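You operate a simulated robot arm through the tools that you are given. There is no shell and no other tool. Be economical: measure what you need, move in short steps, check, and stop when the job is done.

You are at the controls of a simulated two-armed robot. One attempt, no reset.

## Task
Change the temple in the hand clamp for the model 30 one from the tray.
Fine: the large tray with blue edges; hold the clamp with one hand while you turn its black knob, both times; the old temple goes into the tray's grey slot.

The check looks at the end state, three seconds after you hand in, the way a careful person would. Anything else that was tipped, shoved, dropped, spilled or broken makes it a failure.

## Robot
Two 6-joint arms with two-finger parallel grippers on one trunk, on a base that drives. Base frame: it is fixed to the floor where the robot stands at the start and does not move with it; the origin is under the middle of the robot, x ahead of it, y to its left, z up. Units: mm, degrees, N and s.
The left shoulder is at the start at [60, 187, 1147], the right one opposite. With the tool pointing down near the work surface each hand reaches from about 100 to 600 mm from the robot's upright axis, wherever it stands, measured 20 degrees to its own side. Places, roughly: black knob on the hand clamp [500, 0, 900]; grey slot of the large tray with blue edges [600, 700, 800]; groove of the hand clamp [500, 0, 900]. Payload 1.57 kg a hand.
The tool frame of a hand sits at the grasp point between the pads (the TCP): z along the fingers, y along the line on which they close. The tips reach 30 mm beyond it. The gripper opens to 110 mm. The fingers are 24 mm wide and 12 mm thick; the gripper's body (48 by 112 mm) begins 78 mm behind the TCP.
Orientation is that of the tool frame in the base frame, as [roll, pitch, yaw] about the fixed x, y, z axes, in that order (R = Rz(yaw) Ry(pitch) Rx(roll)). With the fingers straight down and closing along the base's y, the tool's x points along the base's -x, its y along +y and its z along -z.

## Interface
- The arms move only by the tool jog_arm. It takes "left_plan", "right_plan" or both (then of equal length, played together; a hand with none holds still); each is a list of rows, each a list of 7 numbers: the closure in counts, from 0 (fully open) to 255 (shut), then the shift along the base's x, y, z in mm, then the turn, a rotation vector about the base's x, y, z in degrees. In form: [[hand, tx, ty, tz, wx, wy, wz], ...]. A call has 1 to 10 rows; each row is the pose to reach, as a shift and turn from the pose commanded when the call began. Each row takes 0.2 s and may step no farther than 50 mm and 8.6 degrees from the row before; otherwise, or with a gripper value out of range, the whole call is refused. A pose out of reach is approached as far as the arm can. The call stops where the force on the tool passes 40 N (or 10 N more than at its start, if that is more) or the arm is blocked; 0.2 s more then pass. Each finger travels about 153 mm/s and halts on what it meets, pressing with about 27 N; the grip force reading is that of the motor and also rises with nothing between the fingers. The clock runs only during rows and for 0.2 s after the last one: add rows that repeat a pose to give the fingers time. It gives the time, the measured TCP pose, the force on the tool (base axes), the opening and the grip force at its end, in the units of the frame above (readings bear some noise).
- Cameras (640 x 400 px; columns grow to the right, rows downward): "scene" is now at [9.9, 17.5, 1685.4]; the picture's right is [0.23, -0.97, 0.00], its down [-0.79, -0.19, -0.59] and it looks along [0.57, 0.13, -0.81] (base axes); focal length 294 px, centre (320, 200). "left" rides on the left gripper at [70, -16, -141] in its tool frame; the picture's right is [0.23, 0.97, 0.00], its down [-0.86, 0.20, -0.48] and it looks along [-0.47, 0.11, 0.88] (tool axes); focal length 222 px, centre (320, 200). "right" rides on the right gripper at [70, 16, -141] in its tool frame; the picture's right is [-0.23, 0.97, 0.00], its down [-0.86, -0.20, -0.48] and it looks along [-0.47, -0.11, 0.88] (tool axes); focal length 222 px, centre (320, 200). There is no depth. A picture from a camera that has moved, and an enlarged one, comes with that camera's place and axes in the base frame and with its lens.
- snapshot(camera): a new picture of that camera. No time passes.
- slide_trunk(by): slides the trunk up (or, below 0, down) by that many mm; the arms and the scene camera ride with it, the base frame stays. It gives what a move gives, with no picture.
- drive_base(legs): drives the robot by 1 to 6 legs, each [ahead, left, turn to the left] in mm, mm and degrees, along the robot's own axes; the way and the turn of a leg run together, so that a leg with both is an arc; at most 1500 mm and 180 degrees a leg. The arms and the cameras ride along, it lands a little off, and it stops where it bumps. It gives what a move gives.
- head_to(pan, tilt): turns the head with the scene camera to pan (to the left, within 86 degrees either way) and tilt (down, from -29 to 69), counted from straight ahead of the robot. It gives what a move gives.
- inspect(camera, box): a new picture of the part [left, top, right, bottom] of that camera's present view, enlarged. No time passes.
- job_done(): hands the job in; it is judged then, once.

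Work in short steps. Places have to be worked out from the pictures, the camera data and where the tool is seen: move nearer, look again, correct. Check each grasp and each placing, and mend what went wrong. You have 120 turns and 88 pictures in all, those below and enlarged ones among them. Open the grippers and draw the arms clear of the work before you hand the job in, unless the task says otherwise; then end with one line.

The tools are called after "Call:" as name(argument=value, ...) on one line, values as JSON. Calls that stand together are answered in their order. jog_arm: Moves the arms, as the interface text tells. Its arguments: {"type":"object","properties":{"left_plan":{"type":"array","items":{"type":"array","items":{"type":"number"}}},"right_plan":{"type":"array","items":{"type":"array","items":{"type":"number"}}}},"required":[]} The other tools are called the same way: slide_trunk (by) slides the trunk up or down; drive_base (legs) drives the base; head_to (pan, tilt) turns the head that bears the scene camera; snapshot (camera) takes a picture; inspect (camera, box) takes an enlarged picture of a part of a camera's view; job_done () hands the job in.

At the start:

```text
t: 0.0
left_tool_pos: [443.4, 270.0, 1172.9]
left_ee_rot: [-180.0, 0.0, 179.9]
left_force: [0.6, -0.3, 0.3]
left_finger_gap: 109.8
left_finger_force: 0.1
right_tool_pos: [465.6, -61.1, 1174.7]
right_ee_rot: [180.0, 0.0, -180.0]
right_force: [0.3, 0.1, -1.2]
right_finger_gap: 110.1
right_finger_force: 0.1
trunk travel left (down, up): [-775.0, 215.0]
robot x, y, heading: [-0.3, -0.9, 0.1]
head pan, tilt: [13.2, 54.1]
```

scene: 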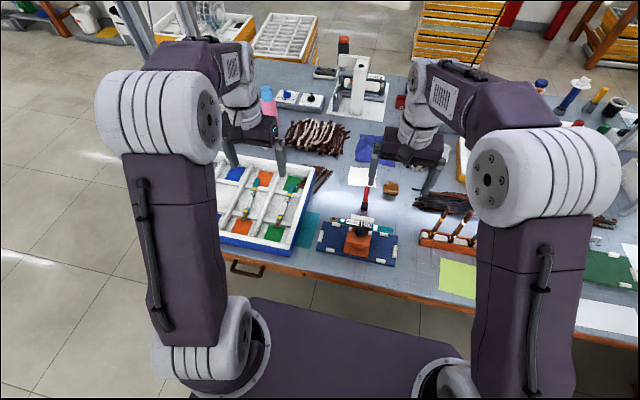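
right: 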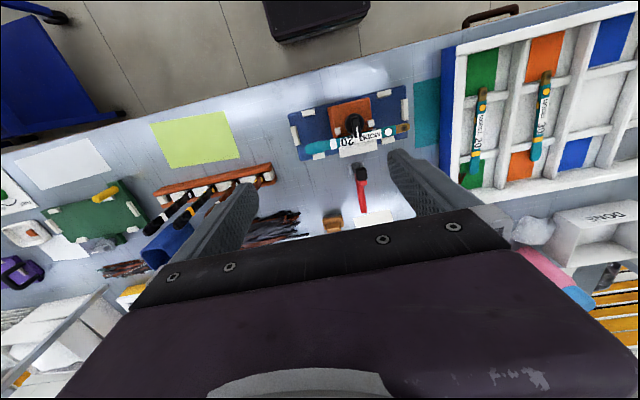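
left: 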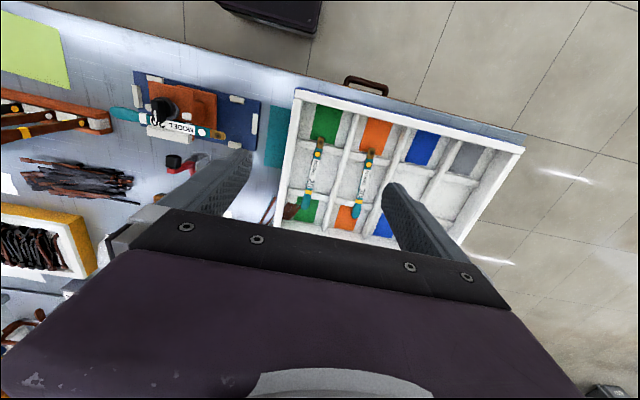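

The clamp stands ahead with a temple labelled "MODEL 20?" and the tray is to its left. I look closer at both.

Call:
inspect(camera="left", box=[100, 60, 340, 210])

Call:
inspect(camera="left", box=[270, 80, 530, 242])

Call:
inspect(camera="scene", box=[200, 140, 440, 290])

Call:
inspect(camera="right", box=[270, 70, 450, 182])

```text
2.67 times, centred on (220, 135) of left
camera zoom: at [372.7, 253.9, 1314.3], right [-0.23, 0.97, 0.0], down [0.86, 0.2, 0.48], along [0.47, 0.11, -0.88], focal length 592 px, centre (587, 373)
```

zoom: 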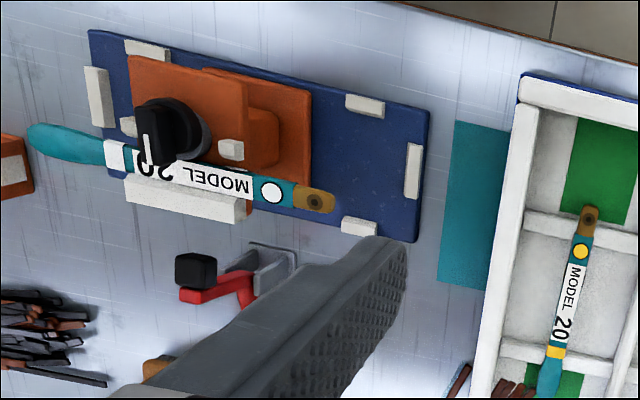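

```text
2.46 times, centred on (400, 161) of left
camera zoom: at [372.7, 253.9, 1314.3], right [-0.23, 0.97, 0.0], down [0.86, 0.2, 0.48], along [0.47, 0.11, -0.88], focal length 547 px, centre (123, 296)
```

zoom: 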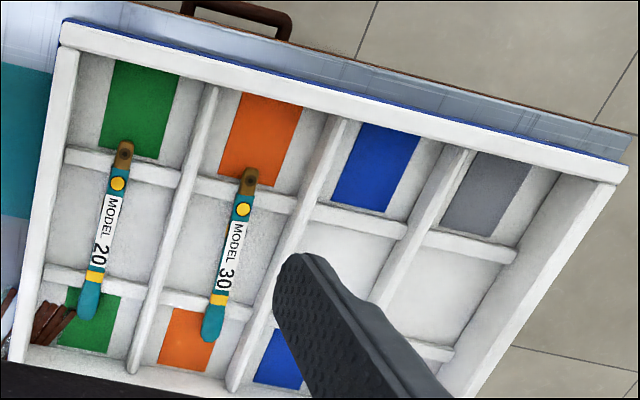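

```text
2.67 times, centred on (320, 215) of scene
camera zoom: at [9.9, 17.5, 1685.4], right [0.23, -0.97, 0.0], down [-0.79, -0.19, -0.59], along [0.57, 0.13, -0.81], focal length 785 px, centre (320, 160)
```

zoom: 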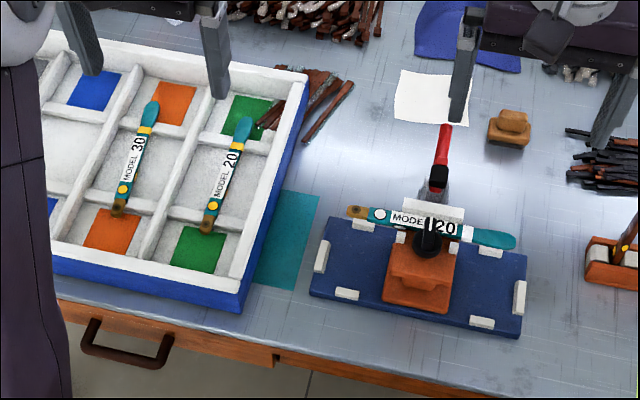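

```text
3.56 times, centred on (360, 126) of right
camera zoom: at [394.9, -43.2, 1316.2], right [0.23, 0.97, 0.0], down [0.86, -0.2, 0.48], along [0.47, -0.11, -0.88], focal length 790 px, centre (178, 463)
```

zoom: 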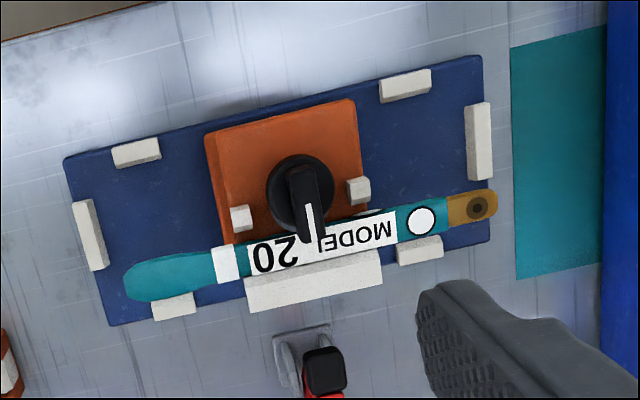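

Triangulating: knob top about [480, 0, 897]; the clamped temple lies along y at x≈509, z≈885, from y −97 to 90. Next I tilt the left hand to see the clamp from the side.

Call:
jog_arm(left_plan=[[0, -9, -13, -20, -7.5, 0, 0], [0, -18, -25, -41, -15, 0, 0], [0, -27, -38, -61, -22.5, 0, 0], [0, -36, -50, -82, -30, 0, 0], [0, -45, -63, -102, -37.5, 0, 0], [0, -54, -76, -122, -45, 0, 0], [0, -63, -89, -143, -52.5, 0, 0], [0, -71, -101, -163, -60, 0, 0]])

Call:
snapshot(camera="left")

```text
t: 1.8
left_tool_pos: [372.2, 166.6, 1009.4]
left_ee_rot: [-119.8, -0.1, -179.9]
left_force: [0.9, 0.7, 0.2]
left_finger_gap: 110.1
left_finger_force: 0.2
right_tool_pos: [465.1, -59.0, 1173.2]
right_ee_rot: [179.9, -0.1, -180.0]
right_force: [0.0, -0.1, 0.1]
right_finger_gap: 110.2
right_finger_force: 0.1
trunk travel left (down, up): [-775.0, 215.0]
robot x, y, heading: [1.5, -4.0, 0.1]
head pan, tilt: [13.2, 54.1]
```

```text
80 pictures are left
camera left: at [302.0, 282.9, 1094.0], right [-0.23, 0.48, -0.84], down [0.85, 0.51, 0.06], along [0.47, -0.71, -0.53], focal length 222 px, centre (320, 200)
```

left: 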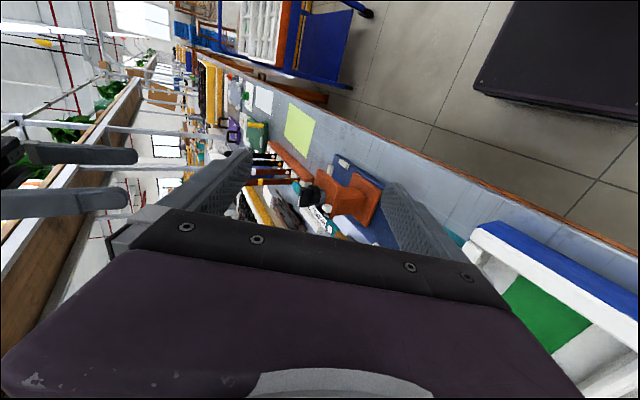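

Call:
inspect(camera="left", box=[260, 140, 420, 240])

```text
4.00 times, centred on (340, 190) of left
camera zoom: at [302.0, 282.9, 1094.0], right [-0.23, 0.48, -0.84], down [0.85, 0.51, 0.06], along [0.47, -0.71, -0.53], focal length 888 px, centre (240, 240)
```

zoom: 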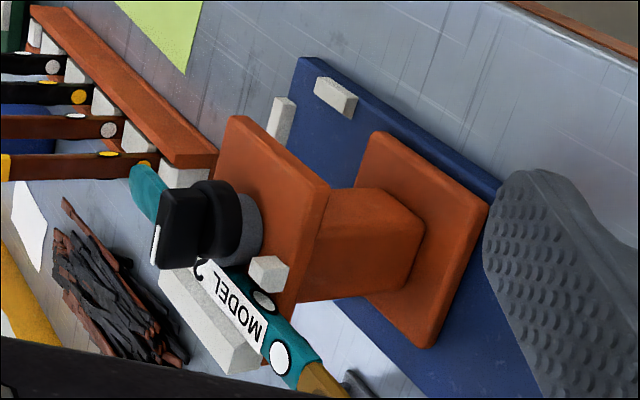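

The clamp is a stand with a plate on top; the temple lies between a white bar and pegs, next to the knob. I zoom in harder on the knob.

Call:
inspect(camera="left", box=[288, 170, 352, 210])

Call:
inspect(camera="right", box=[320, 95, 384, 135])

Call:
inspect(camera="scene", box=[312, 200, 408, 260])

```text
10.00 times, centred on (320, 190) of left
camera zoom: at [302.0, 282.9, 1094.0], right [-0.23, 0.48, -0.84], down [0.85, 0.51, 0.06], along [0.47, -0.71, -0.53], focal length 2221 px, centre (320, 300)
```

zoom: 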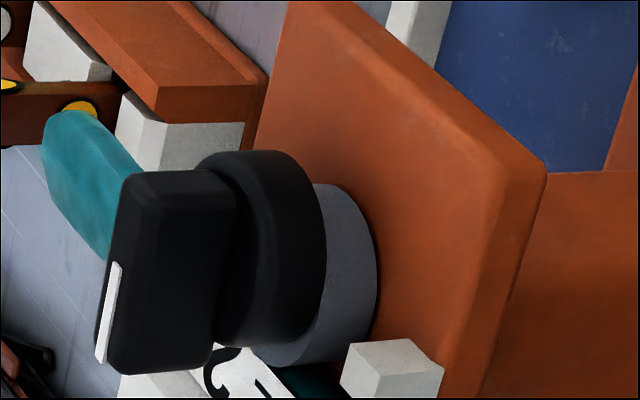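

```text
10.00 times, centred on (352, 115) of right
camera zoom: at [395.6, -42.3, 1316.0], right [0.23, 0.97, 0.0], down [0.86, -0.2, 0.48], along [0.47, -0.11, -0.88], focal length 2221 px, centre (0, 1050)
```

zoom: 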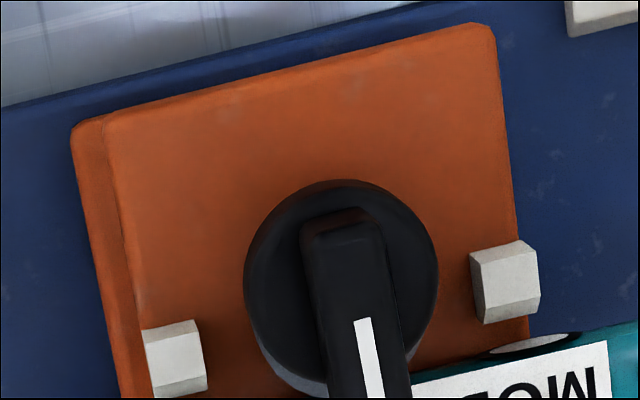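

```text
6.67 times, centred on (360, 230) of scene
camera zoom: at [10.8, 18.7, 1685.5], right [0.23, -0.97, 0.0], down [-0.79, -0.19, -0.59], along [0.57, 0.13, -0.81], focal length 1964 px, centre (53, 0)
```

zoom: 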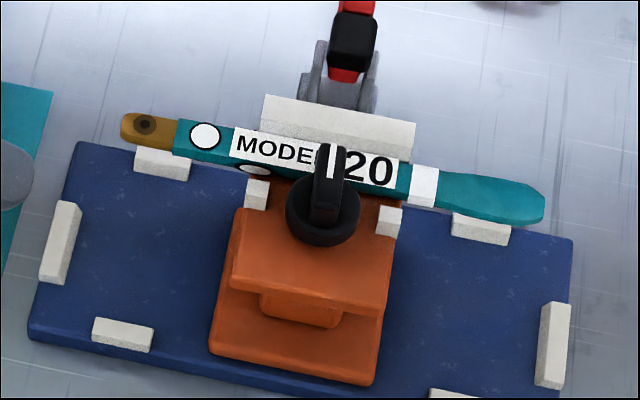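

The knob is a bar handle (top z≈928, along x, 16 mm wide, axis about [476, 0]) above a grey eccentric cam, mark pointing at the temple = clamped. I bring the right hand to a pre-grasp, tilted from the robot side to hold the plate's sides, and straighten the left hand out of the way.

Call:
jog_arm(right_plan=[[0, -14, 7, -30, 0, -7.5, 0], [0, -28, 14, -61, 0, -15, 0], [0, -43, 22, -91, 0, -22.5, 0], [0, -57, 29, -122, 0, -30, 0], [0, -71, 37, -152, 0, -37.5, 0], [0, -85, 44, -183, 0, -45, 0], [0, -100, 51, -213, 0, -52.5, 0], [0, -114, 59, -244, 0, -60, 0]], left_plan=[[0, 0, 13, 8, 7.5, 0, 0], [0, 0, 25, 15, 15, 0, 0], [0, 0, 38, 22, 22.5, 0, 0], [0, 0, 50, 30, 30, 0, 0], [0, 0, 63, 38, 37.5, 0, 0], [0, 0, 75, 45, 45, 0, 0], [0, 0, 88, 52, 52.5, 0, 0], [0, 0, 100, 60, 60, 0, 0]])

Call:
snapshot(camera="right")

Call:
snapshot(camera="scene")

```text
t: 3.6
left_tool_pos: [372.6, 270.4, 1070.6]
left_ee_rot: [-180.0, 0.1, -180.0]
left_force: [0.0, -0.4, -0.9]
left_finger_gap: 109.6
left_finger_force: 0.0
right_tool_pos: [398.9, 104.8, 968.8]
right_ee_rot: [-176.2, 59.5, -178.5]
right_force: [0.8, -0.1, -0.3]
right_finger_gap: 109.7
right_finger_force: 0.0
right hand out of reach, approached as far as the arm can: row 4, 6, 7, 8
trunk travel left (down, up): [-775.0, 215.0]
robot x, y, heading: [-4.3, 1.7, -0.0]
head pan, tilt: [13.2, 54.1]
```

```text
75 pictures are left
camera right: at [241.1, 125.7, 981.8], right [0.14, 0.98, 0.16], down [0.02, -0.17, 0.99], along [0.99, -0.14, -0.04], focal length 222 px, centre (320, 200)
```

right: 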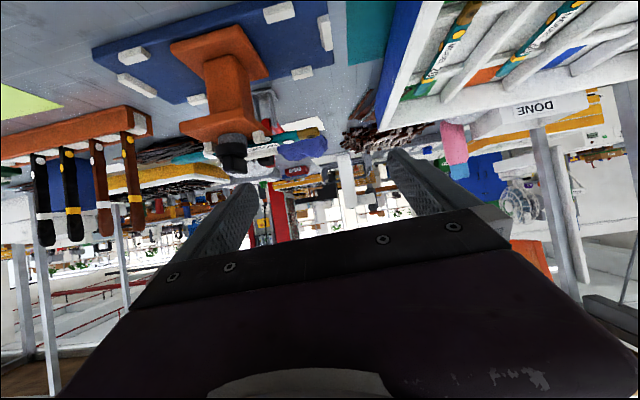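

```text
74 pictures are left
camera scene: at [8.9, 20.3, 1685.5], right [0.23, -0.97, 0.0], down [-0.79, -0.19, -0.59], along [0.57, 0.13, -0.81], focal length 294 px, centre (320, 200)
```

scene: 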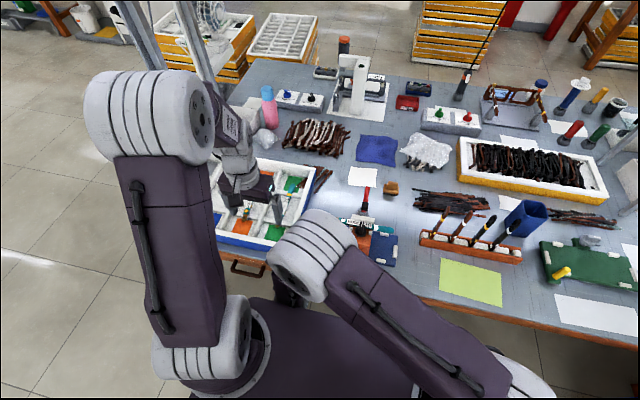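

The right arm is folded too close to reach that pose. I drive the robot 100 mm to the right and 30 mm back so both arms get a better geometry.

Call:
drive_base(legs=[[-30, -100, 0]])

```text
t: 4.8
left_tool_pos: [343.7, 167.3, 1069.6]
left_ee_rot: [-179.9, 0.0, 180.0]
left_force: [-0.4, -0.6, 0.3]
left_finger_gap: 109.8
left_finger_force: 0.0
right_tool_pos: [367.9, 2.6, 968.0]
right_ee_rot: [-176.0, 59.4, -178.3]
right_force: [0.6, -0.8, -0.7]
right_finger_gap: 110.2
right_finger_force: 0.1
trunk travel left (down, up): [-775.0, 215.0]
robot x, y, heading: [-29.9, -101.5, -0.2]
head pan, tilt: [13.2, 54.1]
```

Now a small right-hand move toward the 45° tilt, checking how the commanded pose relates to the measured one.

Call:
jog_arm(right_plan=[[0, 0, 0, 5, 0, 7.5, 0], [0, 0, 0, 10, 0, 15, 0], [0, 0, 0, 10, 0, 15, 0]])

Call:
snapshot(camera="right")

```text
t: 5.6
left_tool_pos: [342.6, 166.2, 1071.0]
left_ee_rot: [-180.0, 0.0, 179.9]
left_force: [0.3, 0.4, -0.3]
left_finger_gap: 109.8
left_finger_force: 0.1
right_tool_pos: [367.0, 1.0, 979.4]
right_ee_rot: [-176.8, 44.3, -178.8]
right_force: [-0.2, 0.8, -0.4]
right_finger_gap: 109.9
right_finger_force: 0.0
trunk travel left (down, up): [-775.0, 215.0]
robot x, y, heading: [-29.4, -98.2, -0.2]
head pan, tilt: [13.2, 54.1]
```

```text
73 pictures are left
camera right: at [219.2, 23.0, 1032.1], right [0.18, 0.98, 0.12], down [0.28, -0.17, 0.95], along [0.94, -0.14, -0.3], focal length 222 px, centre (320, 200)
```

right: 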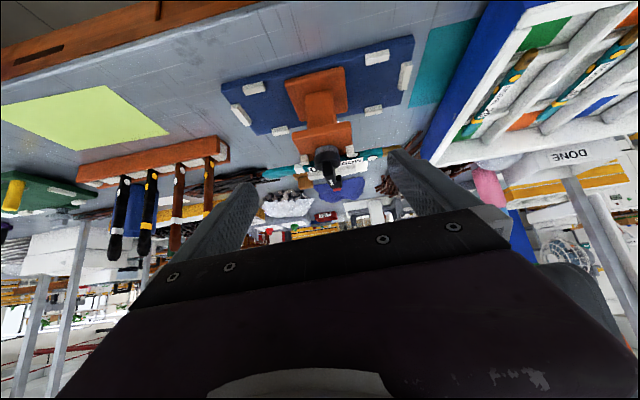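

Zooming on the clamp from here to place the plate.

Call:
inspect(camera="right", box=[272, 60, 368, 200])

Call:
inspect(camera="left", box=[200, 60, 360, 200])

```text
2.86 times, centred on (320, 130) of right
camera zoom: at [219.2, 23.0, 1032.1], right [0.18, 0.98, 0.12], down [0.28, -0.17, 0.95], along [0.94, -0.14, -0.3], focal length 635 px, centre (320, 400)
```

zoom: 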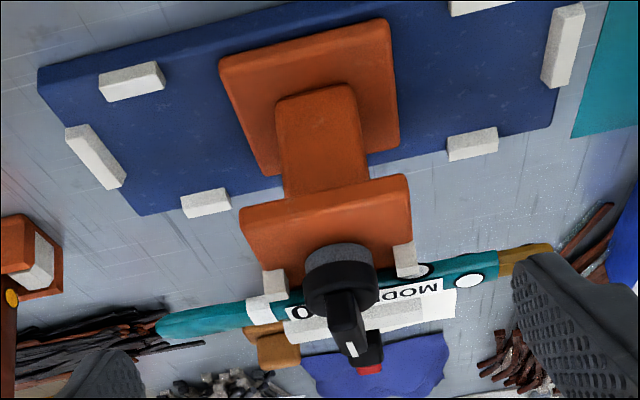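

```text
2.86 times, centred on (280, 130) of left
camera zoom: at [271.5, 150.7, 1211.6], right [-0.23, 0.97, 0.0], down [0.85, 0.2, 0.48], along [0.47, 0.11, -0.88], focal length 635 px, centre (434, 400)
```

zoom: 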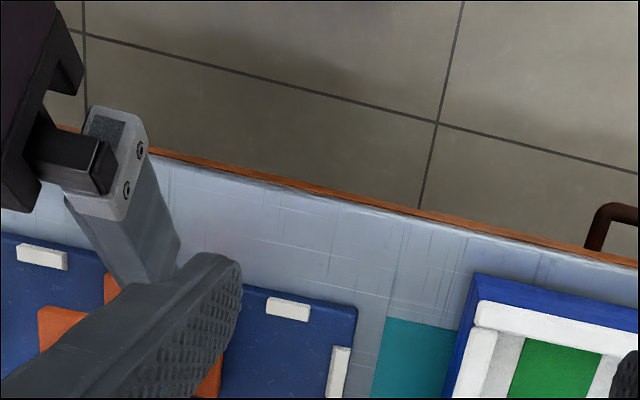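

Plate sides are at y≈−35…+36, near edge x≈445, z≈870. I straighten the small tilt and advance the open right hand around the plate.

Call:
jog_arm(right_plan=[[0, 10, 0, -20, 1, 0, 0.5], [0, 19, 0, -39, 2.3, 0, 1], [0, 37, 0, -57, 2.3, 0, 1], [0, 55, 0, -75, 2.3, 0, 1], [0, 72, 0, -92, 2.3, 0, 1], [0, 90, 0, -110, 2.3, 0, 1], [0, 90, 0, -110, 2.3, 0, 1]])

Call:
snapshot(camera="right")

Call:
snapshot(camera="left")

```text
t: 7.2
left_tool_pos: [342.7, 167.2, 1070.9]
left_ee_rot: [-180.0, 0.0, -180.0]
left_force: [-0.4, -0.7, -0.7]
left_finger_gap: 109.8
left_finger_force: 0.0
right_tool_pos: [457.4, 1.0, 866.7]
right_ee_rot: [180.0, 44.3, 179.7]
right_force: [-0.5, 1.0, 0.0]
right_finger_gap: 109.9
right_finger_force: 0.2
trunk travel left (down, up): [-775.0, 215.0]
robot x, y, heading: [-30.5, -100.3, -0.0]
head pan, tilt: [13.2, 54.1]
```

```text
70 pictures are left
camera right: at [308.8, 18.8, 920.9], right [0.16, 0.97, 0.16], down [0.28, -0.2, 0.94], along [0.95, -0.11, -0.3], focal length 222 px, centre (320, 200)
```

right: 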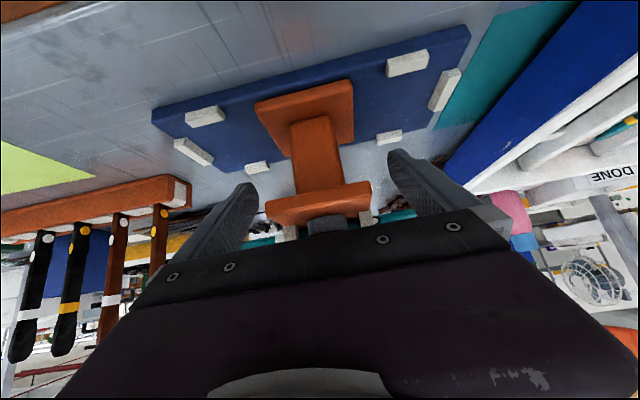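

```text
69 pictures are left
camera left: at [271.7, 151.1, 1211.5], right [-0.23, 0.97, 0.0], down [0.86, 0.2, 0.48], along [0.47, 0.11, -0.88], focal length 222 px, centre (320, 200)
```

left: 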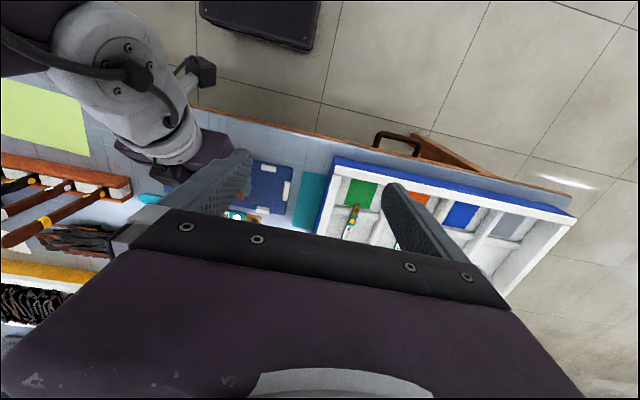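

Plate is centred between the fingers. Closing the right hand.

Call:
jog_arm(right_plan=[[100, 0, 0, 1, 0, 0, 0], [255, 0, 0, 1, 0, 0, 0], [255, 0, 0, 1, 0, 0, 0], [255, 0, 0, 1, 0, 0, 0]])

Call:
snapshot(camera="right")

```text
t: 8.2
left_tool_pos: [342.6, 167.7, 1070.8]
left_ee_rot: [180.0, -0.1, 179.9]
left_force: [0.5, 0.3, 0.0]
left_finger_gap: 109.9
left_finger_force: 0.1
right_tool_pos: [458.1, 1.9, 867.8]
right_ee_rot: [-180.0, 44.2, -179.9]
right_force: [-0.2, -0.7, 0.7]
right_finger_gap: 71.5
right_finger_force: 26.8
trunk travel left (down, up): [-775.0, 215.0]
robot x, y, heading: [-27.0, -101.9, -0.1]
head pan, tilt: [13.2, 54.1]
```

```text
68 pictures are left
camera right: at [308.8, 18.4, 922.0], right [0.16, 0.97, 0.16], down [0.28, -0.2, 0.94], along [0.95, -0.11, -0.3], focal length 222 px, centre (320, 200)
```

right: 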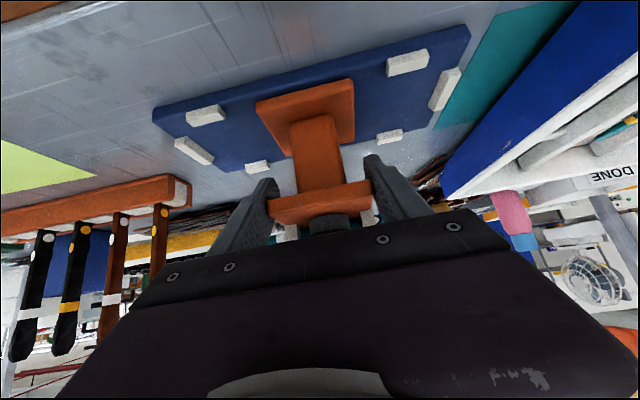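

Clamp held (71.5 mm). Now left hand moves over the knob, going forward first, then across.

Call:
jog_arm(left_plan=[[0, 45, 0, 0, 0, 0, 0], [0, 90, 0, 0, 0, 0, 0], [0, 133, 0, 0, 0, 0, 0], [0, 133, -42, 0, 0, 0, 0], [0, 133, -84, 0, 0, 0, 0], [0, 133, -126, 0, 0, 0, 0], [0, 133, -167, 0, 0, 0, 0], [0, 133, -167, 0, 0, 0, 0]])

Call:
snapshot(camera="left")

Call:
snapshot(camera="scene")

```text
t: 10.0
left_tool_pos: [476.5, -0.1, 1072.2]
left_ee_rot: [-180.0, 0.0, -179.9]
left_force: [-0.3, -0.3, 0.7]
left_finger_gap: 109.9
left_finger_force: 0.2
right_tool_pos: [457.8, 1.8, 867.9]
right_ee_rot: [-180.0, 44.3, -180.0]
right_force: [-0.6, -0.2, -0.4]
right_finger_gap: 72.0
right_finger_force: 27.4
trunk travel left (down, up): [-775.0, 215.0]
robot x, y, heading: [-32.6, -99.0, -0.1]
head pan, tilt: [13.2, 54.1]
```

```text
67 pictures are left
camera left: at [407.2, -15.4, 1212.3], right [-0.23, 0.97, 0.0], down [0.86, 0.2, 0.48], along [0.47, 0.11, -0.88], focal length 222 px, centre (320, 200)
```

left: 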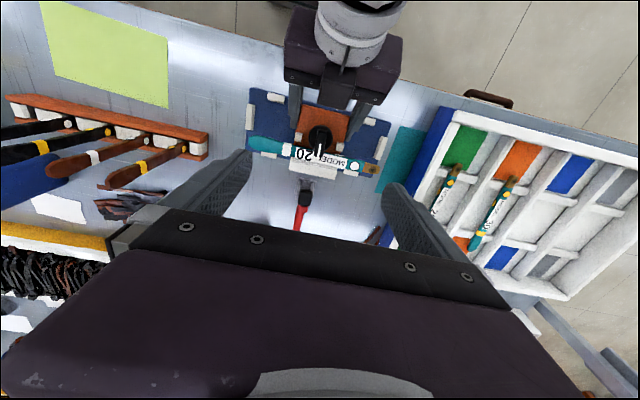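

```text
66 pictures are left
camera scene: at [-19.4, -81.8, 1685.4], right [0.23, -0.97, 0.0], down [-0.79, -0.19, -0.59], along [0.57, 0.13, -0.81], focal length 294 px, centre (320, 200)
```

scene: 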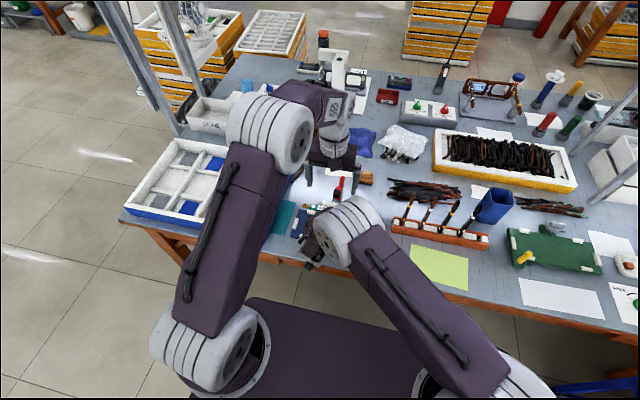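

Zooming on the knob from above.

Call:
inspect(camera="left", box=[272, 90, 400, 190])

```text
4.00 times, centred on (336, 140) of left
camera zoom: at [407.2, -15.4, 1212.3], right [-0.23, 0.97, 0.0], down [0.86, 0.2, 0.48], along [0.47, 0.11, -0.88], focal length 888 px, centre (256, 440)
```

zoom: 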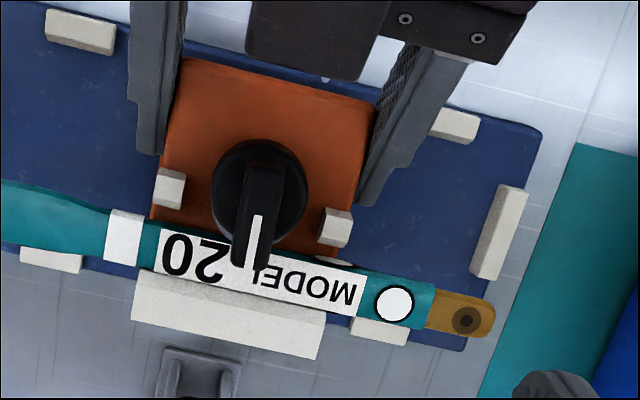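

Knob axis ≈[477, 1.5]; bar along x. I descend with the fingers partly closed so tips end ~4 mm above the knob disc.

Call:
jog_arm(left_plan=[[120, 0.5, 1.5, -40, 0, 0, 0], [120, 0.5, 1.5, -80, 0, 0, 0], [120, 0.5, 1.5, -105, 0, 0, 0], [120, 0.5, 1.5, -126, 0, 0, 0], [120, 0.5, 1.5, -126, 0, 0, 0]])

Call:
inspect(camera="left", box=[240, 120, 400, 220])

Call:
inspect(camera="right", box=[240, 140, 400, 240])

```text
t: 11.2
left_tool_pos: [476.0, 2.4, 945.7]
left_ee_rot: [-180.0, -0.1, -179.9]
left_force: [-0.6, -0.1, -0.4]
left_finger_gap: 58.0
left_finger_force: 0.0
right_tool_pos: [457.9, 2.9, 868.1]
right_ee_rot: [180.0, 44.4, 180.0]
right_force: [0.9, 0.0, 0.0]
right_finger_gap: 71.7
right_finger_force: 27.3
trunk travel left (down, up): [-775.0, 215.0]
robot x, y, heading: [-30.2, -101.8, 0.1]
head pan, tilt: [13.2, 54.1]
```

```text
4.00 times, centred on (320, 170) of left
camera zoom: at [406.0, -13.6, 1086.1], right [-0.23, 0.97, 0.0], down [0.86, 0.2, 0.48], along [0.47, 0.11, -0.88], focal length 888 px, centre (320, 320)
```

zoom: 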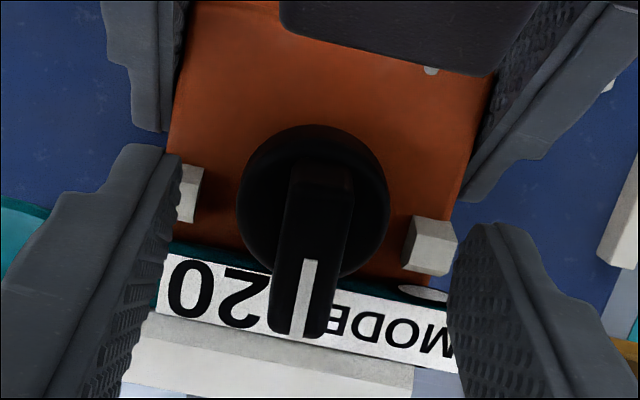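

```text
4.00 times, centred on (320, 190) of right
camera zoom: at [308.8, 18.5, 922.2], right [0.16, 0.97, 0.16], down [0.28, -0.2, 0.94], along [0.95, -0.11, -0.3], focal length 888 px, centre (320, 240)
```

zoom: 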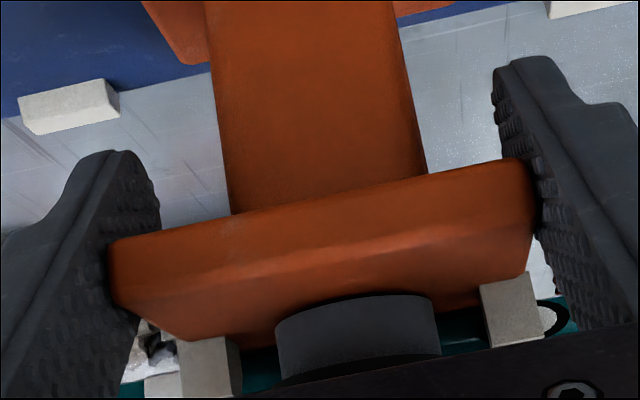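

Bar is well centred. Closing the left hand on it.

Call:
jog_arm(left_plan=[[200, 0, 0, 0, 0, 0, 0], [255, 0, 0, 0, 0, 0, 0], [255, 0, 0, 0, 0, 0, 0]])

Call:
inspect(camera="left", box=[240, 120, 400, 220])

```text
t: 12.0
left_tool_pos: [476.9, 2.7, 945.2]
left_ee_rot: [180.0, -0.2, 179.9]
left_force: [-3.6, -8.8, 2.4]
left_finger_gap: 12.5
left_finger_force: 26.5
right_tool_pos: [458.0, 1.1, 868.3]
right_ee_rot: [179.9, 44.3, -180.0]
right_force: [4.0, 8.4, -3.2]
right_finger_gap: 72.0
right_finger_force: 26.8
trunk travel left (down, up): [-775.0, 215.0]
robot x, y, heading: [-30.6, -101.2, -0.1]
head pan, tilt: [13.2, 54.1]
```

```text
4.00 times, centred on (320, 170) of left
camera zoom: at [406.1, -14.2, 1086.3], right [-0.23, 0.97, 0.0], down [0.86, 0.2, 0.48], along [0.47, 0.11, -0.88], focal length 888 px, centre (320, 320)
```

zoom: 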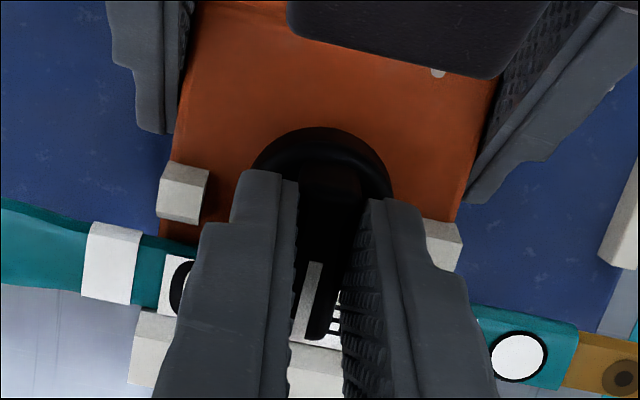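

Grip on the bar (12.5 mm). I try a first counter-clockwise turn, easing −1.5 mm in y, and watch forces.

Call:
jog_arm(left_plan=[[255, 0, -1, 0, 0, 0, 5], [255, 0, -1.5, 0, 0, 0, 10], [255, 0, -1.5, 0, 0, 0, 15], [255, 0, -1.5, 0, 0, 0, 20]])

Call:
inspect(camera="left", box=[240, 120, 400, 220])

```text
t: 13.0
left_tool_pos: [476.4, 1.1, 944.7]
left_ee_rot: [-180.0, 0.1, -160.0]
left_force: [-8.6, -2.9, 16.2]
left_finger_gap: 12.5
left_finger_force: 26.8
right_tool_pos: [456.9, 1.0, 867.7]
right_ee_rot: [-180.0, 44.2, 179.8]
right_force: [9.5, 2.1, -12.5]
right_finger_gap: 71.6
right_finger_force: 26.6
trunk travel left (down, up): [-775.0, 215.0]
robot x, y, heading: [-28.7, -102.0, 0.0]
head pan, tilt: [13.2, 54.1]
```

```text
4.00 times, centred on (320, 170) of left
camera zoom: at [415.8, -39.1, 1085.8], right [-0.55, 0.84, 0.0], down [0.73, 0.48, 0.48], along [0.4, 0.26, -0.88], focal length 888 px, centre (320, 320)
```

zoom: 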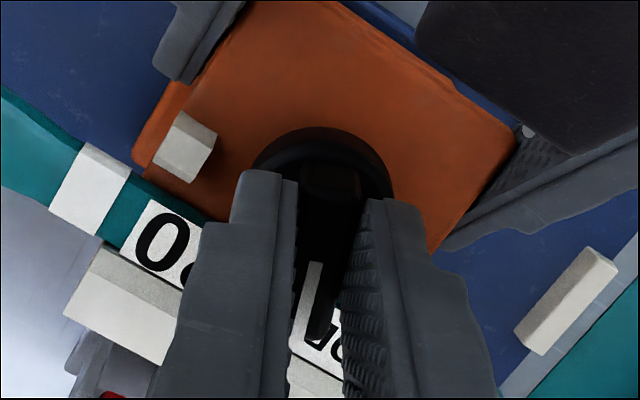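

The knob turns with the hand; upward force of 16 N suggests it may rise like a screw. I continue the turn with a slight rise and check force.

Call:
jog_arm(left_plan=[[255, 0.3, 0, 0.5, 0, 0, 0], [255, 0.5, 0, 1, 0, 0, 5], [255, 0.5, 0, 1, 0, 0, 12], [255, 0.5, 0, 1, 0, 0, 20]])

```text
t: 14.0
left_tool_pos: [475.2, -0.2, 945.5]
left_ee_rot: [180.0, 0.0, -139.9]
left_force: [-4.7, 0.2, 1.7]
left_finger_gap: 12.4
left_finger_force: 27.0
right_tool_pos: [457.5, 0.7, 868.6]
right_ee_rot: [180.0, 44.2, 179.9]
right_force: [4.6, 0.2, -1.7]
right_finger_gap: 72.0
right_finger_force: 27.0
trunk travel left (down, up): [-775.0, 215.0]
robot x, y, heading: [-29.4, -98.9, 0.1]
head pan, tilt: [13.2, 54.1]
```

Forces are small now. I continue to 90° total.

Call:
jog_arm(left_plan=[[255, 0.2, 0, 0, 0, 0, 7], [255, 0.3, 0, 0, 0, 0, 14], [255, 0.3, 0, 0, 0, 0, 21], [255, 0.3, 0, 0, 0, 0, 28], [255, 0.3, 0, 0, 0, 0, 35], [255, 0.3, 0, 0, 0, 0, 42], [255, 0.3, 0, 0, 0, 0, 50]])

Call:
inspect(camera="left", box=[240, 120, 400, 220])

Call:
inspect(camera="right", box=[240, 140, 400, 240])

```text
t: 15.6
left_tool_pos: [478.1, 1.6, 944.7]
left_ee_rot: [-179.9, 0.0, -89.9]
left_force: [5.5, -6.4, -5.6]
left_finger_gap: 12.5
left_finger_force: 26.4
right_tool_pos: [457.8, 2.8, 867.8]
right_ee_rot: [180.0, 44.3, 180.0]
right_force: [-5.4, 6.4, 5.4]
right_finger_gap: 71.6
right_finger_force: 26.8
trunk travel left (down, up): [-775.0, 215.0]
robot x, y, heading: [-30.8, -101.8, -0.2]
head pan, tilt: [13.2, 54.1]
```

```text
4.00 times, centred on (320, 170) of left
camera zoom: at [493.4, -68.8, 1086.6], right [-0.97, -0.23, 0.0], down [-0.2, 0.85, 0.48], along [-0.11, 0.47, -0.88], focal length 888 px, centre (320, 320)
```

zoom: 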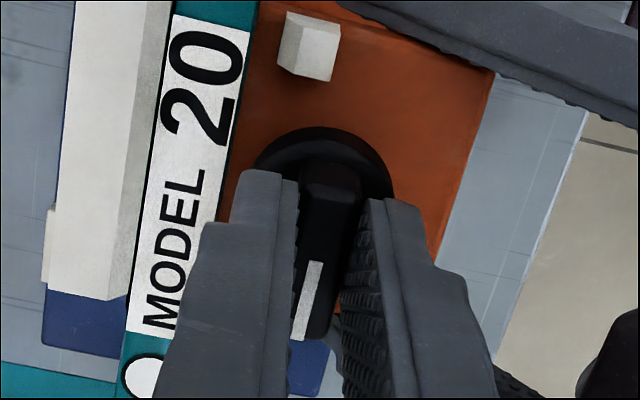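

```text
4.00 times, centred on (320, 190) of right
camera zoom: at [309.0, 19.0, 922.5], right [0.16, 0.97, 0.16], down [0.28, -0.2, 0.94], along [0.95, -0.11, -0.3], focal length 888 px, centre (320, 240)
```

zoom: 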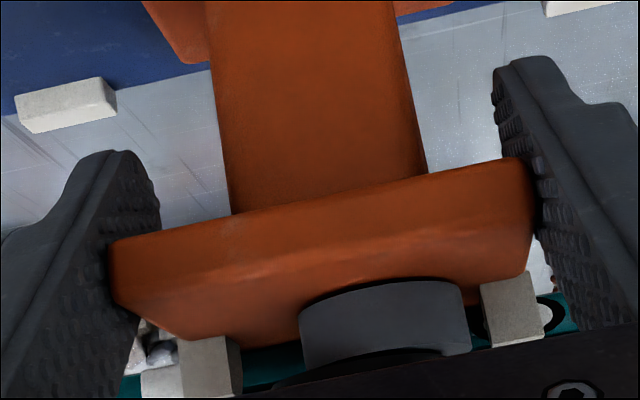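

The grey cam is eccentric and has moved off the temple side. I turn 30° further for more clearance.

Call:
jog_arm(left_plan=[[255, -0.5, 0.5, 0.5, 0, 0, 7.5], [255, -0.5, 0.5, 0.5, 0, 0, 15], [255, -0.5, 0.5, 0.5, 0, 0, 22.5], [255, -0.5, 0.5, 0.5, 0, 0, 30]])

Call:
snapshot(camera="scene")

```text
t: 16.6
left_tool_pos: [477.4, -0.0, 946.2]
left_ee_rot: [-179.9, -0.1, -60.0]
left_force: [11.4, -13.5, -1.8]
left_finger_gap: 21.4
left_finger_force: 27.1
right_tool_pos: [456.3, 1.9, 868.8]
right_ee_rot: [-179.9, 44.1, -179.9]
right_force: [-10.3, 12.3, 0.7]
right_finger_gap: 71.9
right_finger_force: 26.7
trunk travel left (down, up): [-775.0, 215.0]
robot x, y, heading: [-28.8, -97.3, 0.3]
head pan, tilt: [13.2, 54.1]
```

```text
58 pictures are left
camera scene: at [-19.4, -82.8, 1685.4], right [0.23, -0.97, 0.0], down [-0.79, -0.19, -0.59], along [0.57, 0.13, -0.81], focal length 294 px, centre (320, 200)
```

scene: 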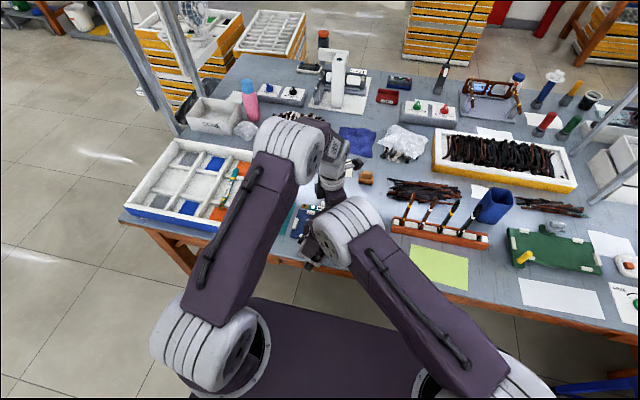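

The bar slipped in the grip at the end: the knob has a stop near 90°, so it's open. I turn back 30°, open partly and lift.

Call:
jog_arm(left_plan=[[255, 0, 0, 0, 0, 0, -7.5], [200, 0.5, 0, 0, 0, 0, -15], [162, 0.5, 0, 0, 0, 0, -22], [162, 0.5, 0, 0, 0, 0, -30], [162, 0.5, 0, 30, 0, 0, -30], [162, 0.5, 0, 70, 0, 0, -30], [162, 0.5, 0, 110, 0, 0, -30]])

Call:
inspect(camera="left", box=[224, 80, 416, 200])

```text
t: 18.2
left_tool_pos: [477.1, 1.7, 1054.5]
left_ee_rot: [179.9, 0.0, -89.9]
left_force: [0.3, -1.0, 0.4]
left_finger_gap: 40.5
left_finger_force: 0.0
right_tool_pos: [457.5, 1.5, 868.2]
right_ee_rot: [180.0, 44.2, 180.0]
right_force: [0.3, -0.5, -0.1]
right_finger_gap: 71.7
right_finger_force: 26.5
trunk travel left (down, up): [-775.0, 215.0]
robot x, y, heading: [-29.2, -99.5, -0.0]
head pan, tilt: [13.2, 54.1]
```

```text
3.33 times, centred on (320, 140) of left
camera zoom: at [492.2, -68.1, 1196.6], right [-0.97, -0.23, 0.0], down [-0.2, 0.86, 0.48], along [-0.11, 0.47, -0.88], focal length 740 px, centre (320, 400)
```

zoom: 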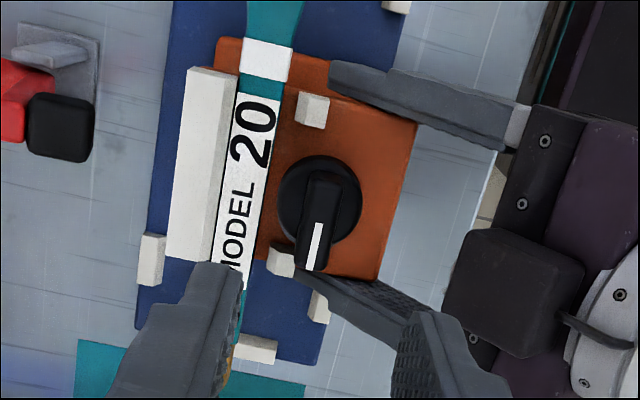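

Knob mark now points along +y and the temple is free. I rotate the left hand back to yaw +90 and place it above the hinge-side overhang of the temple.

Call:
jog_arm(left_plan=[[150, 3, 6, 0, 0, 0, -8.5], [140, 6, 12, 0, 0, 0, -17], [140, 9, 18, 0, 0, 0, -25.5], [140, 12, 24, 0, 0, 0, -34], [140, 15, 30, 0, 0, 0, -42.5], [140, 18, 36, 0, 0, 0, -51], [140, 21, 42, 0, 0, 0, -59.5], [140, 24, 48, 0, 0, 0, -68], [140, 28, 54, 0, 0, 0, -76.5], [140, 32, 60, 0, 0, 0, -85]])

Call:
jog_arm(left_plan=[[140, 0, 0, 0, 0, 0, -8.5], [140, 0, 0, 0, 0, 0, -17], [140, 0, 0, 0, 0, 0, -25.5], [140, 0, 0, 0, 0, 0, -34], [140, 0, 0, 0, 0, 0, -42.5], [140, 0, 0, 0, 0, 0, -51], [140, 0, 0, 0, 0, 0, -59.5], [140, 0, 0, 0, 0, 0, -68], [140, 0, 0, 0, 0, 0, -76.5], [140, 0, 0, 0, 0, 0, -85]])

Call:
jog_arm(left_plan=[[140, 0, 0, 0, 0, 0, -5], [140, 0, 0, 0, 0, 0, -10], [140, 0, 0, 0, 0, 0, -10]])

Call:
snapshot(camera="left")

```text
t: 20.4
left_tool_pos: [508.6, 59.7, 1055.2]
left_ee_rot: [-180.0, -0.1, -175.1]
left_force: [-0.5, 0.4, -0.1]
left_finger_gap: 49.6
left_finger_force: 0.1
right_tool_pos: [457.2, 0.6, 869.0]
right_ee_rot: [-179.9, 44.1, 180.0]
right_force: [-0.6, -0.4, -0.8]
right_finger_gap: 71.4
right_finger_force: 27.2
trunk travel left (down, up): [-775.0, 215.0]
robot x, y, heading: [-29.4, -102.0, 0.2]
head pan, tilt: [13.2, 54.1]
```

```text
t: 22.6
left_tool_pos: [509.2, 61.6, 1054.8]
left_ee_rot: [180.0, 0.0, 99.7]
left_force: [0.6, 0.2, -0.4]
left_finger_gap: 49.4
left_finger_force: 0.0
right_tool_pos: [457.5, 1.5, 867.5]
right_ee_rot: [-179.9, 44.3, -180.0]
right_force: [-0.4, -0.3, -0.5]
right_finger_gap: 71.9
right_finger_force: 27.6
trunk travel left (down, up): [-775.0, 215.0]
robot x, y, heading: [-26.4, -100.0, -0.2]
head pan, tilt: [13.2, 54.1]
```

```text
t: 23.4
left_tool_pos: [509.0, 60.1, 1056.5]
left_ee_rot: [-180.0, 0.0, 89.9]
left_force: [1.0, 0.8, -0.3]
left_finger_gap: 49.8
left_finger_force: 0.1
right_tool_pos: [457.8, 1.7, 867.9]
right_ee_rot: [-180.0, 44.3, -179.9]
right_force: [-0.2, 0.1, -0.2]
right_finger_gap: 72.1
right_finger_force: 27.5
trunk travel left (down, up): [-775.0, 215.0]
robot x, y, heading: [-25.2, -102.7, 0.4]
head pan, tilt: [13.2, 54.1]
```

```text
56 pictures are left
camera left: at [492.5, 130.2, 1197.1], right [0.97, 0.23, 0.0], down [0.2, -0.86, 0.48], along [0.11, -0.47, -0.88], focal length 222 px, centre (320, 200)
```

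left: 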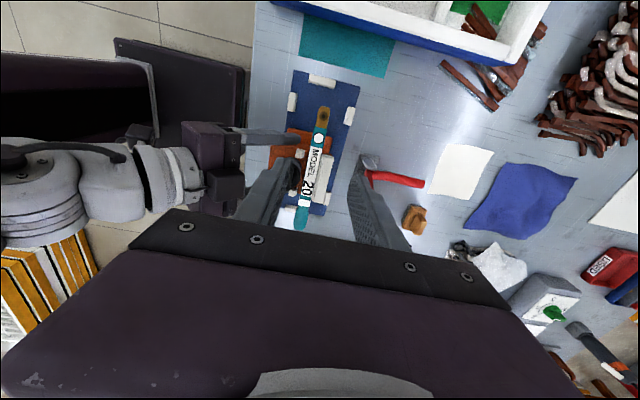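

The temple dot sits right under the hand. Zoom for x alignment.

Call:
inspect(camera="left", box=[280, 90, 376, 150])

```text
6.67 times, centred on (328, 120) of left
camera zoom: at [492.5, 130.2, 1197.1], right [0.97, 0.23, 0.0], down [0.2, -0.86, 0.48], along [0.11, -0.47, -0.88], focal length 1481 px, centre (267, 733)
```

zoom: 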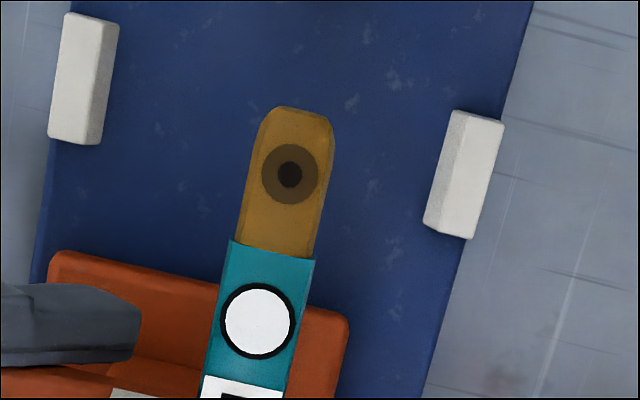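

Temple centre x≈507, 18 mm wide, running along y. I descend at y≈68 to clear the right finger (48), then check.

Call:
jog_arm(left_plan=[[165, -1, 4, -45, 0, 0, 0], [165, -2, 8, -90, 0, 0, 0], [165, -2, 8, -130, 0, 0, 0], [165, -2, 8, -150, 0, 0, 0], [165, -2, 8, -172, 0, 0, 0], [165, -2, 8, -172, 0, 0, 0]])

Call:
snapshot(camera="left")

```text
t: 24.8
left_tool_pos: [506.6, 68.2, 882.6]
left_ee_rot: [179.9, 0.1, 90.0]
left_force: [-0.7, 0.2, 0.3]
left_finger_gap: 38.7
left_finger_force: 0.1
right_tool_pos: [457.5, 1.3, 869.3]
right_ee_rot: [-180.0, 44.3, 179.9]
right_force: [0.4, 0.5, -0.7]
right_finger_gap: 71.9
right_finger_force: 27.1
trunk travel left (down, up): [-775.0, 215.0]
robot x, y, heading: [-31.4, -99.8, -0.1]
head pan, tilt: [13.2, 54.1]
```

```text
54 pictures are left
camera left: at [489.7, 137.0, 1024.7], right [0.97, 0.23, 0.0], down [0.2, -0.86, 0.48], along [0.11, -0.47, -0.88], focal length 222 px, centre (320, 200)
```

left: 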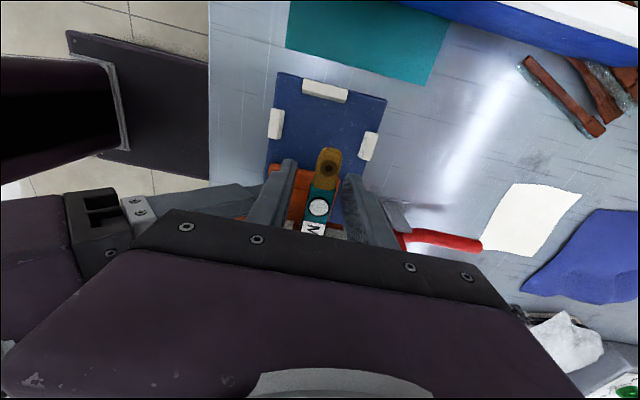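

Temple is between the fingers. Close and lift slightly.

Call:
jog_arm(left_plan=[[255, 0, 0, 0, 0, 0, 0], [255, 0, 0, 0, 0, 0, 0], [255, 0, 0, 0, 0, 0, 0], [255, 0, 0, 5, 0, 0, 0], [255, 0, 0, 12, 0, 0, 0]])

Call:
snapshot(camera="left")

```text
t: 26.0
left_tool_pos: [507.1, 68.5, 897.1]
left_ee_rot: [-180.0, 0.0, 90.0]
left_force: [-0.3, 0.1, -0.3]
left_finger_gap: 17.2
left_finger_force: 26.4
right_tool_pos: [457.7, 1.8, 867.0]
right_ee_rot: [-180.0, 44.3, 179.9]
right_force: [0.2, 0.6, -0.1]
right_finger_gap: 71.9
right_finger_force: 27.1
trunk travel left (down, up): [-775.0, 215.0]
robot x, y, heading: [-28.6, -98.3, 0.2]
head pan, tilt: [13.2, 54.1]
```

```text
53 pictures are left
camera left: at [490.2, 137.9, 1036.9], right [0.97, 0.23, 0.0], down [0.2, -0.86, 0.48], along [0.11, -0.47, -0.88], focal length 222 px, centre (320, 200)
```

left: 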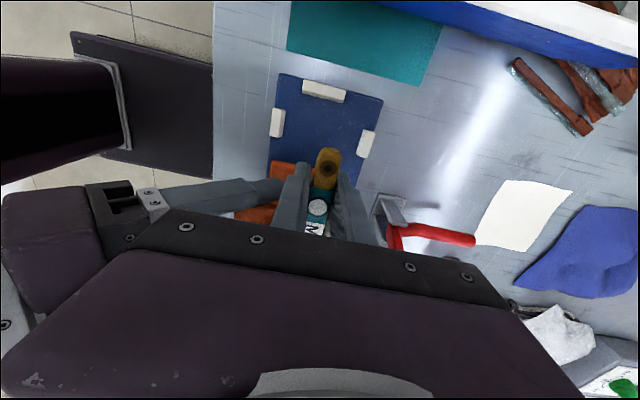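

The temple lifts freely. I raise it high, then open the right hand and back it out along its own axis.

Call:
jog_arm(left_plan=[[255, 0, 0, 40, 0, 0, 0], [255, 0, 0, 80, 0, 0, 0], [255, 0, 0, 120, 0, 0, 0], [255, 0, 0, 160, 0, 0, 0], [255, 0, 0, 160, 0, 0, 0], [255, 0, 0, 160, 0, 0, 0], [255, 0, 0, 160, 0, 0, 0], [255, 0, 0, 160, 0, 0, 0], [255, 0, 0, 160, 0, 0, 0]], right_plan=[[255, 0, 0, 0, 0, 0, 0], [255, 0, 0, 0, 0, 0, 0], [255, 0, 0, 0, 0, 0, 0], [255, 0, 0, 0, 0, 0, 0], [0, 0, 0, 0, 0, 0, 0], [0, 0, 0, 0, 0, 0, 0], [0, -20, 0, 20, 0, 0, 0], [0, -45, 0, 45, 0, 0, 0], [0, -75, 0, 75, 0, 0, 0]])

Call:
snapshot(camera="left")

Call:
snapshot(camera="scene")

```text
t: 28.0
left_tool_pos: [507.8, 67.4, 1057.5]
left_ee_rot: [179.8, 0.0, 90.0]
left_force: [-0.1, -0.1, 0.2]
left_finger_gap: 17.2
left_finger_force: 26.8
right_tool_pos: [381.3, 0.1, 945.4]
right_ee_rot: [179.9, 44.4, 179.9]
right_force: [-0.3, 0.2, -0.5]
right_finger_gap: 109.9
right_finger_force: 0.1
trunk travel left (down, up): [-775.0, 215.0]
robot x, y, heading: [-29.4, -98.1, 0.2]
head pan, tilt: [13.2, 54.1]
```

```text
52 pictures are left
camera left: at [489.9, 136.8, 1199.4], right [0.97, 0.23, 0.0], down [0.2, -0.86, 0.48], along [0.11, -0.47, -0.88], focal length 222 px, centre (320, 200)
```

left: 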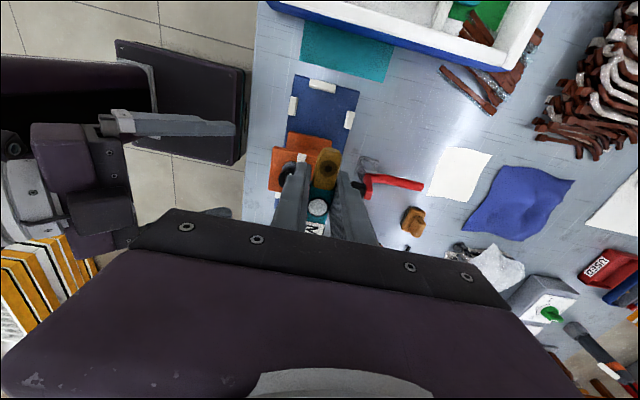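

```text
51 pictures are left
camera scene: at [-21.6, -83.0, 1685.4], right [0.23, -0.97, 0.0], down [-0.79, -0.19, -0.59], along [0.57, 0.13, -0.81], focal length 294 px, centre (320, 200)
```

scene: 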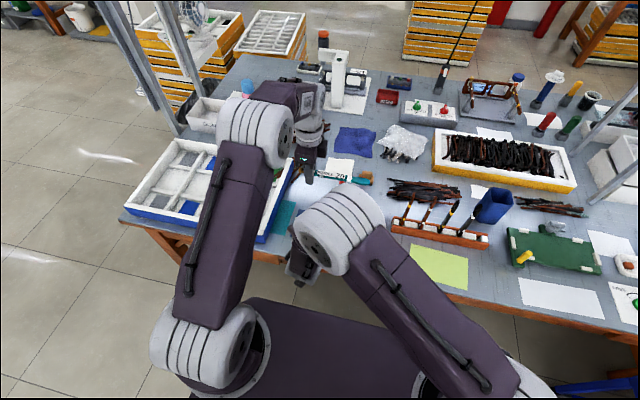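

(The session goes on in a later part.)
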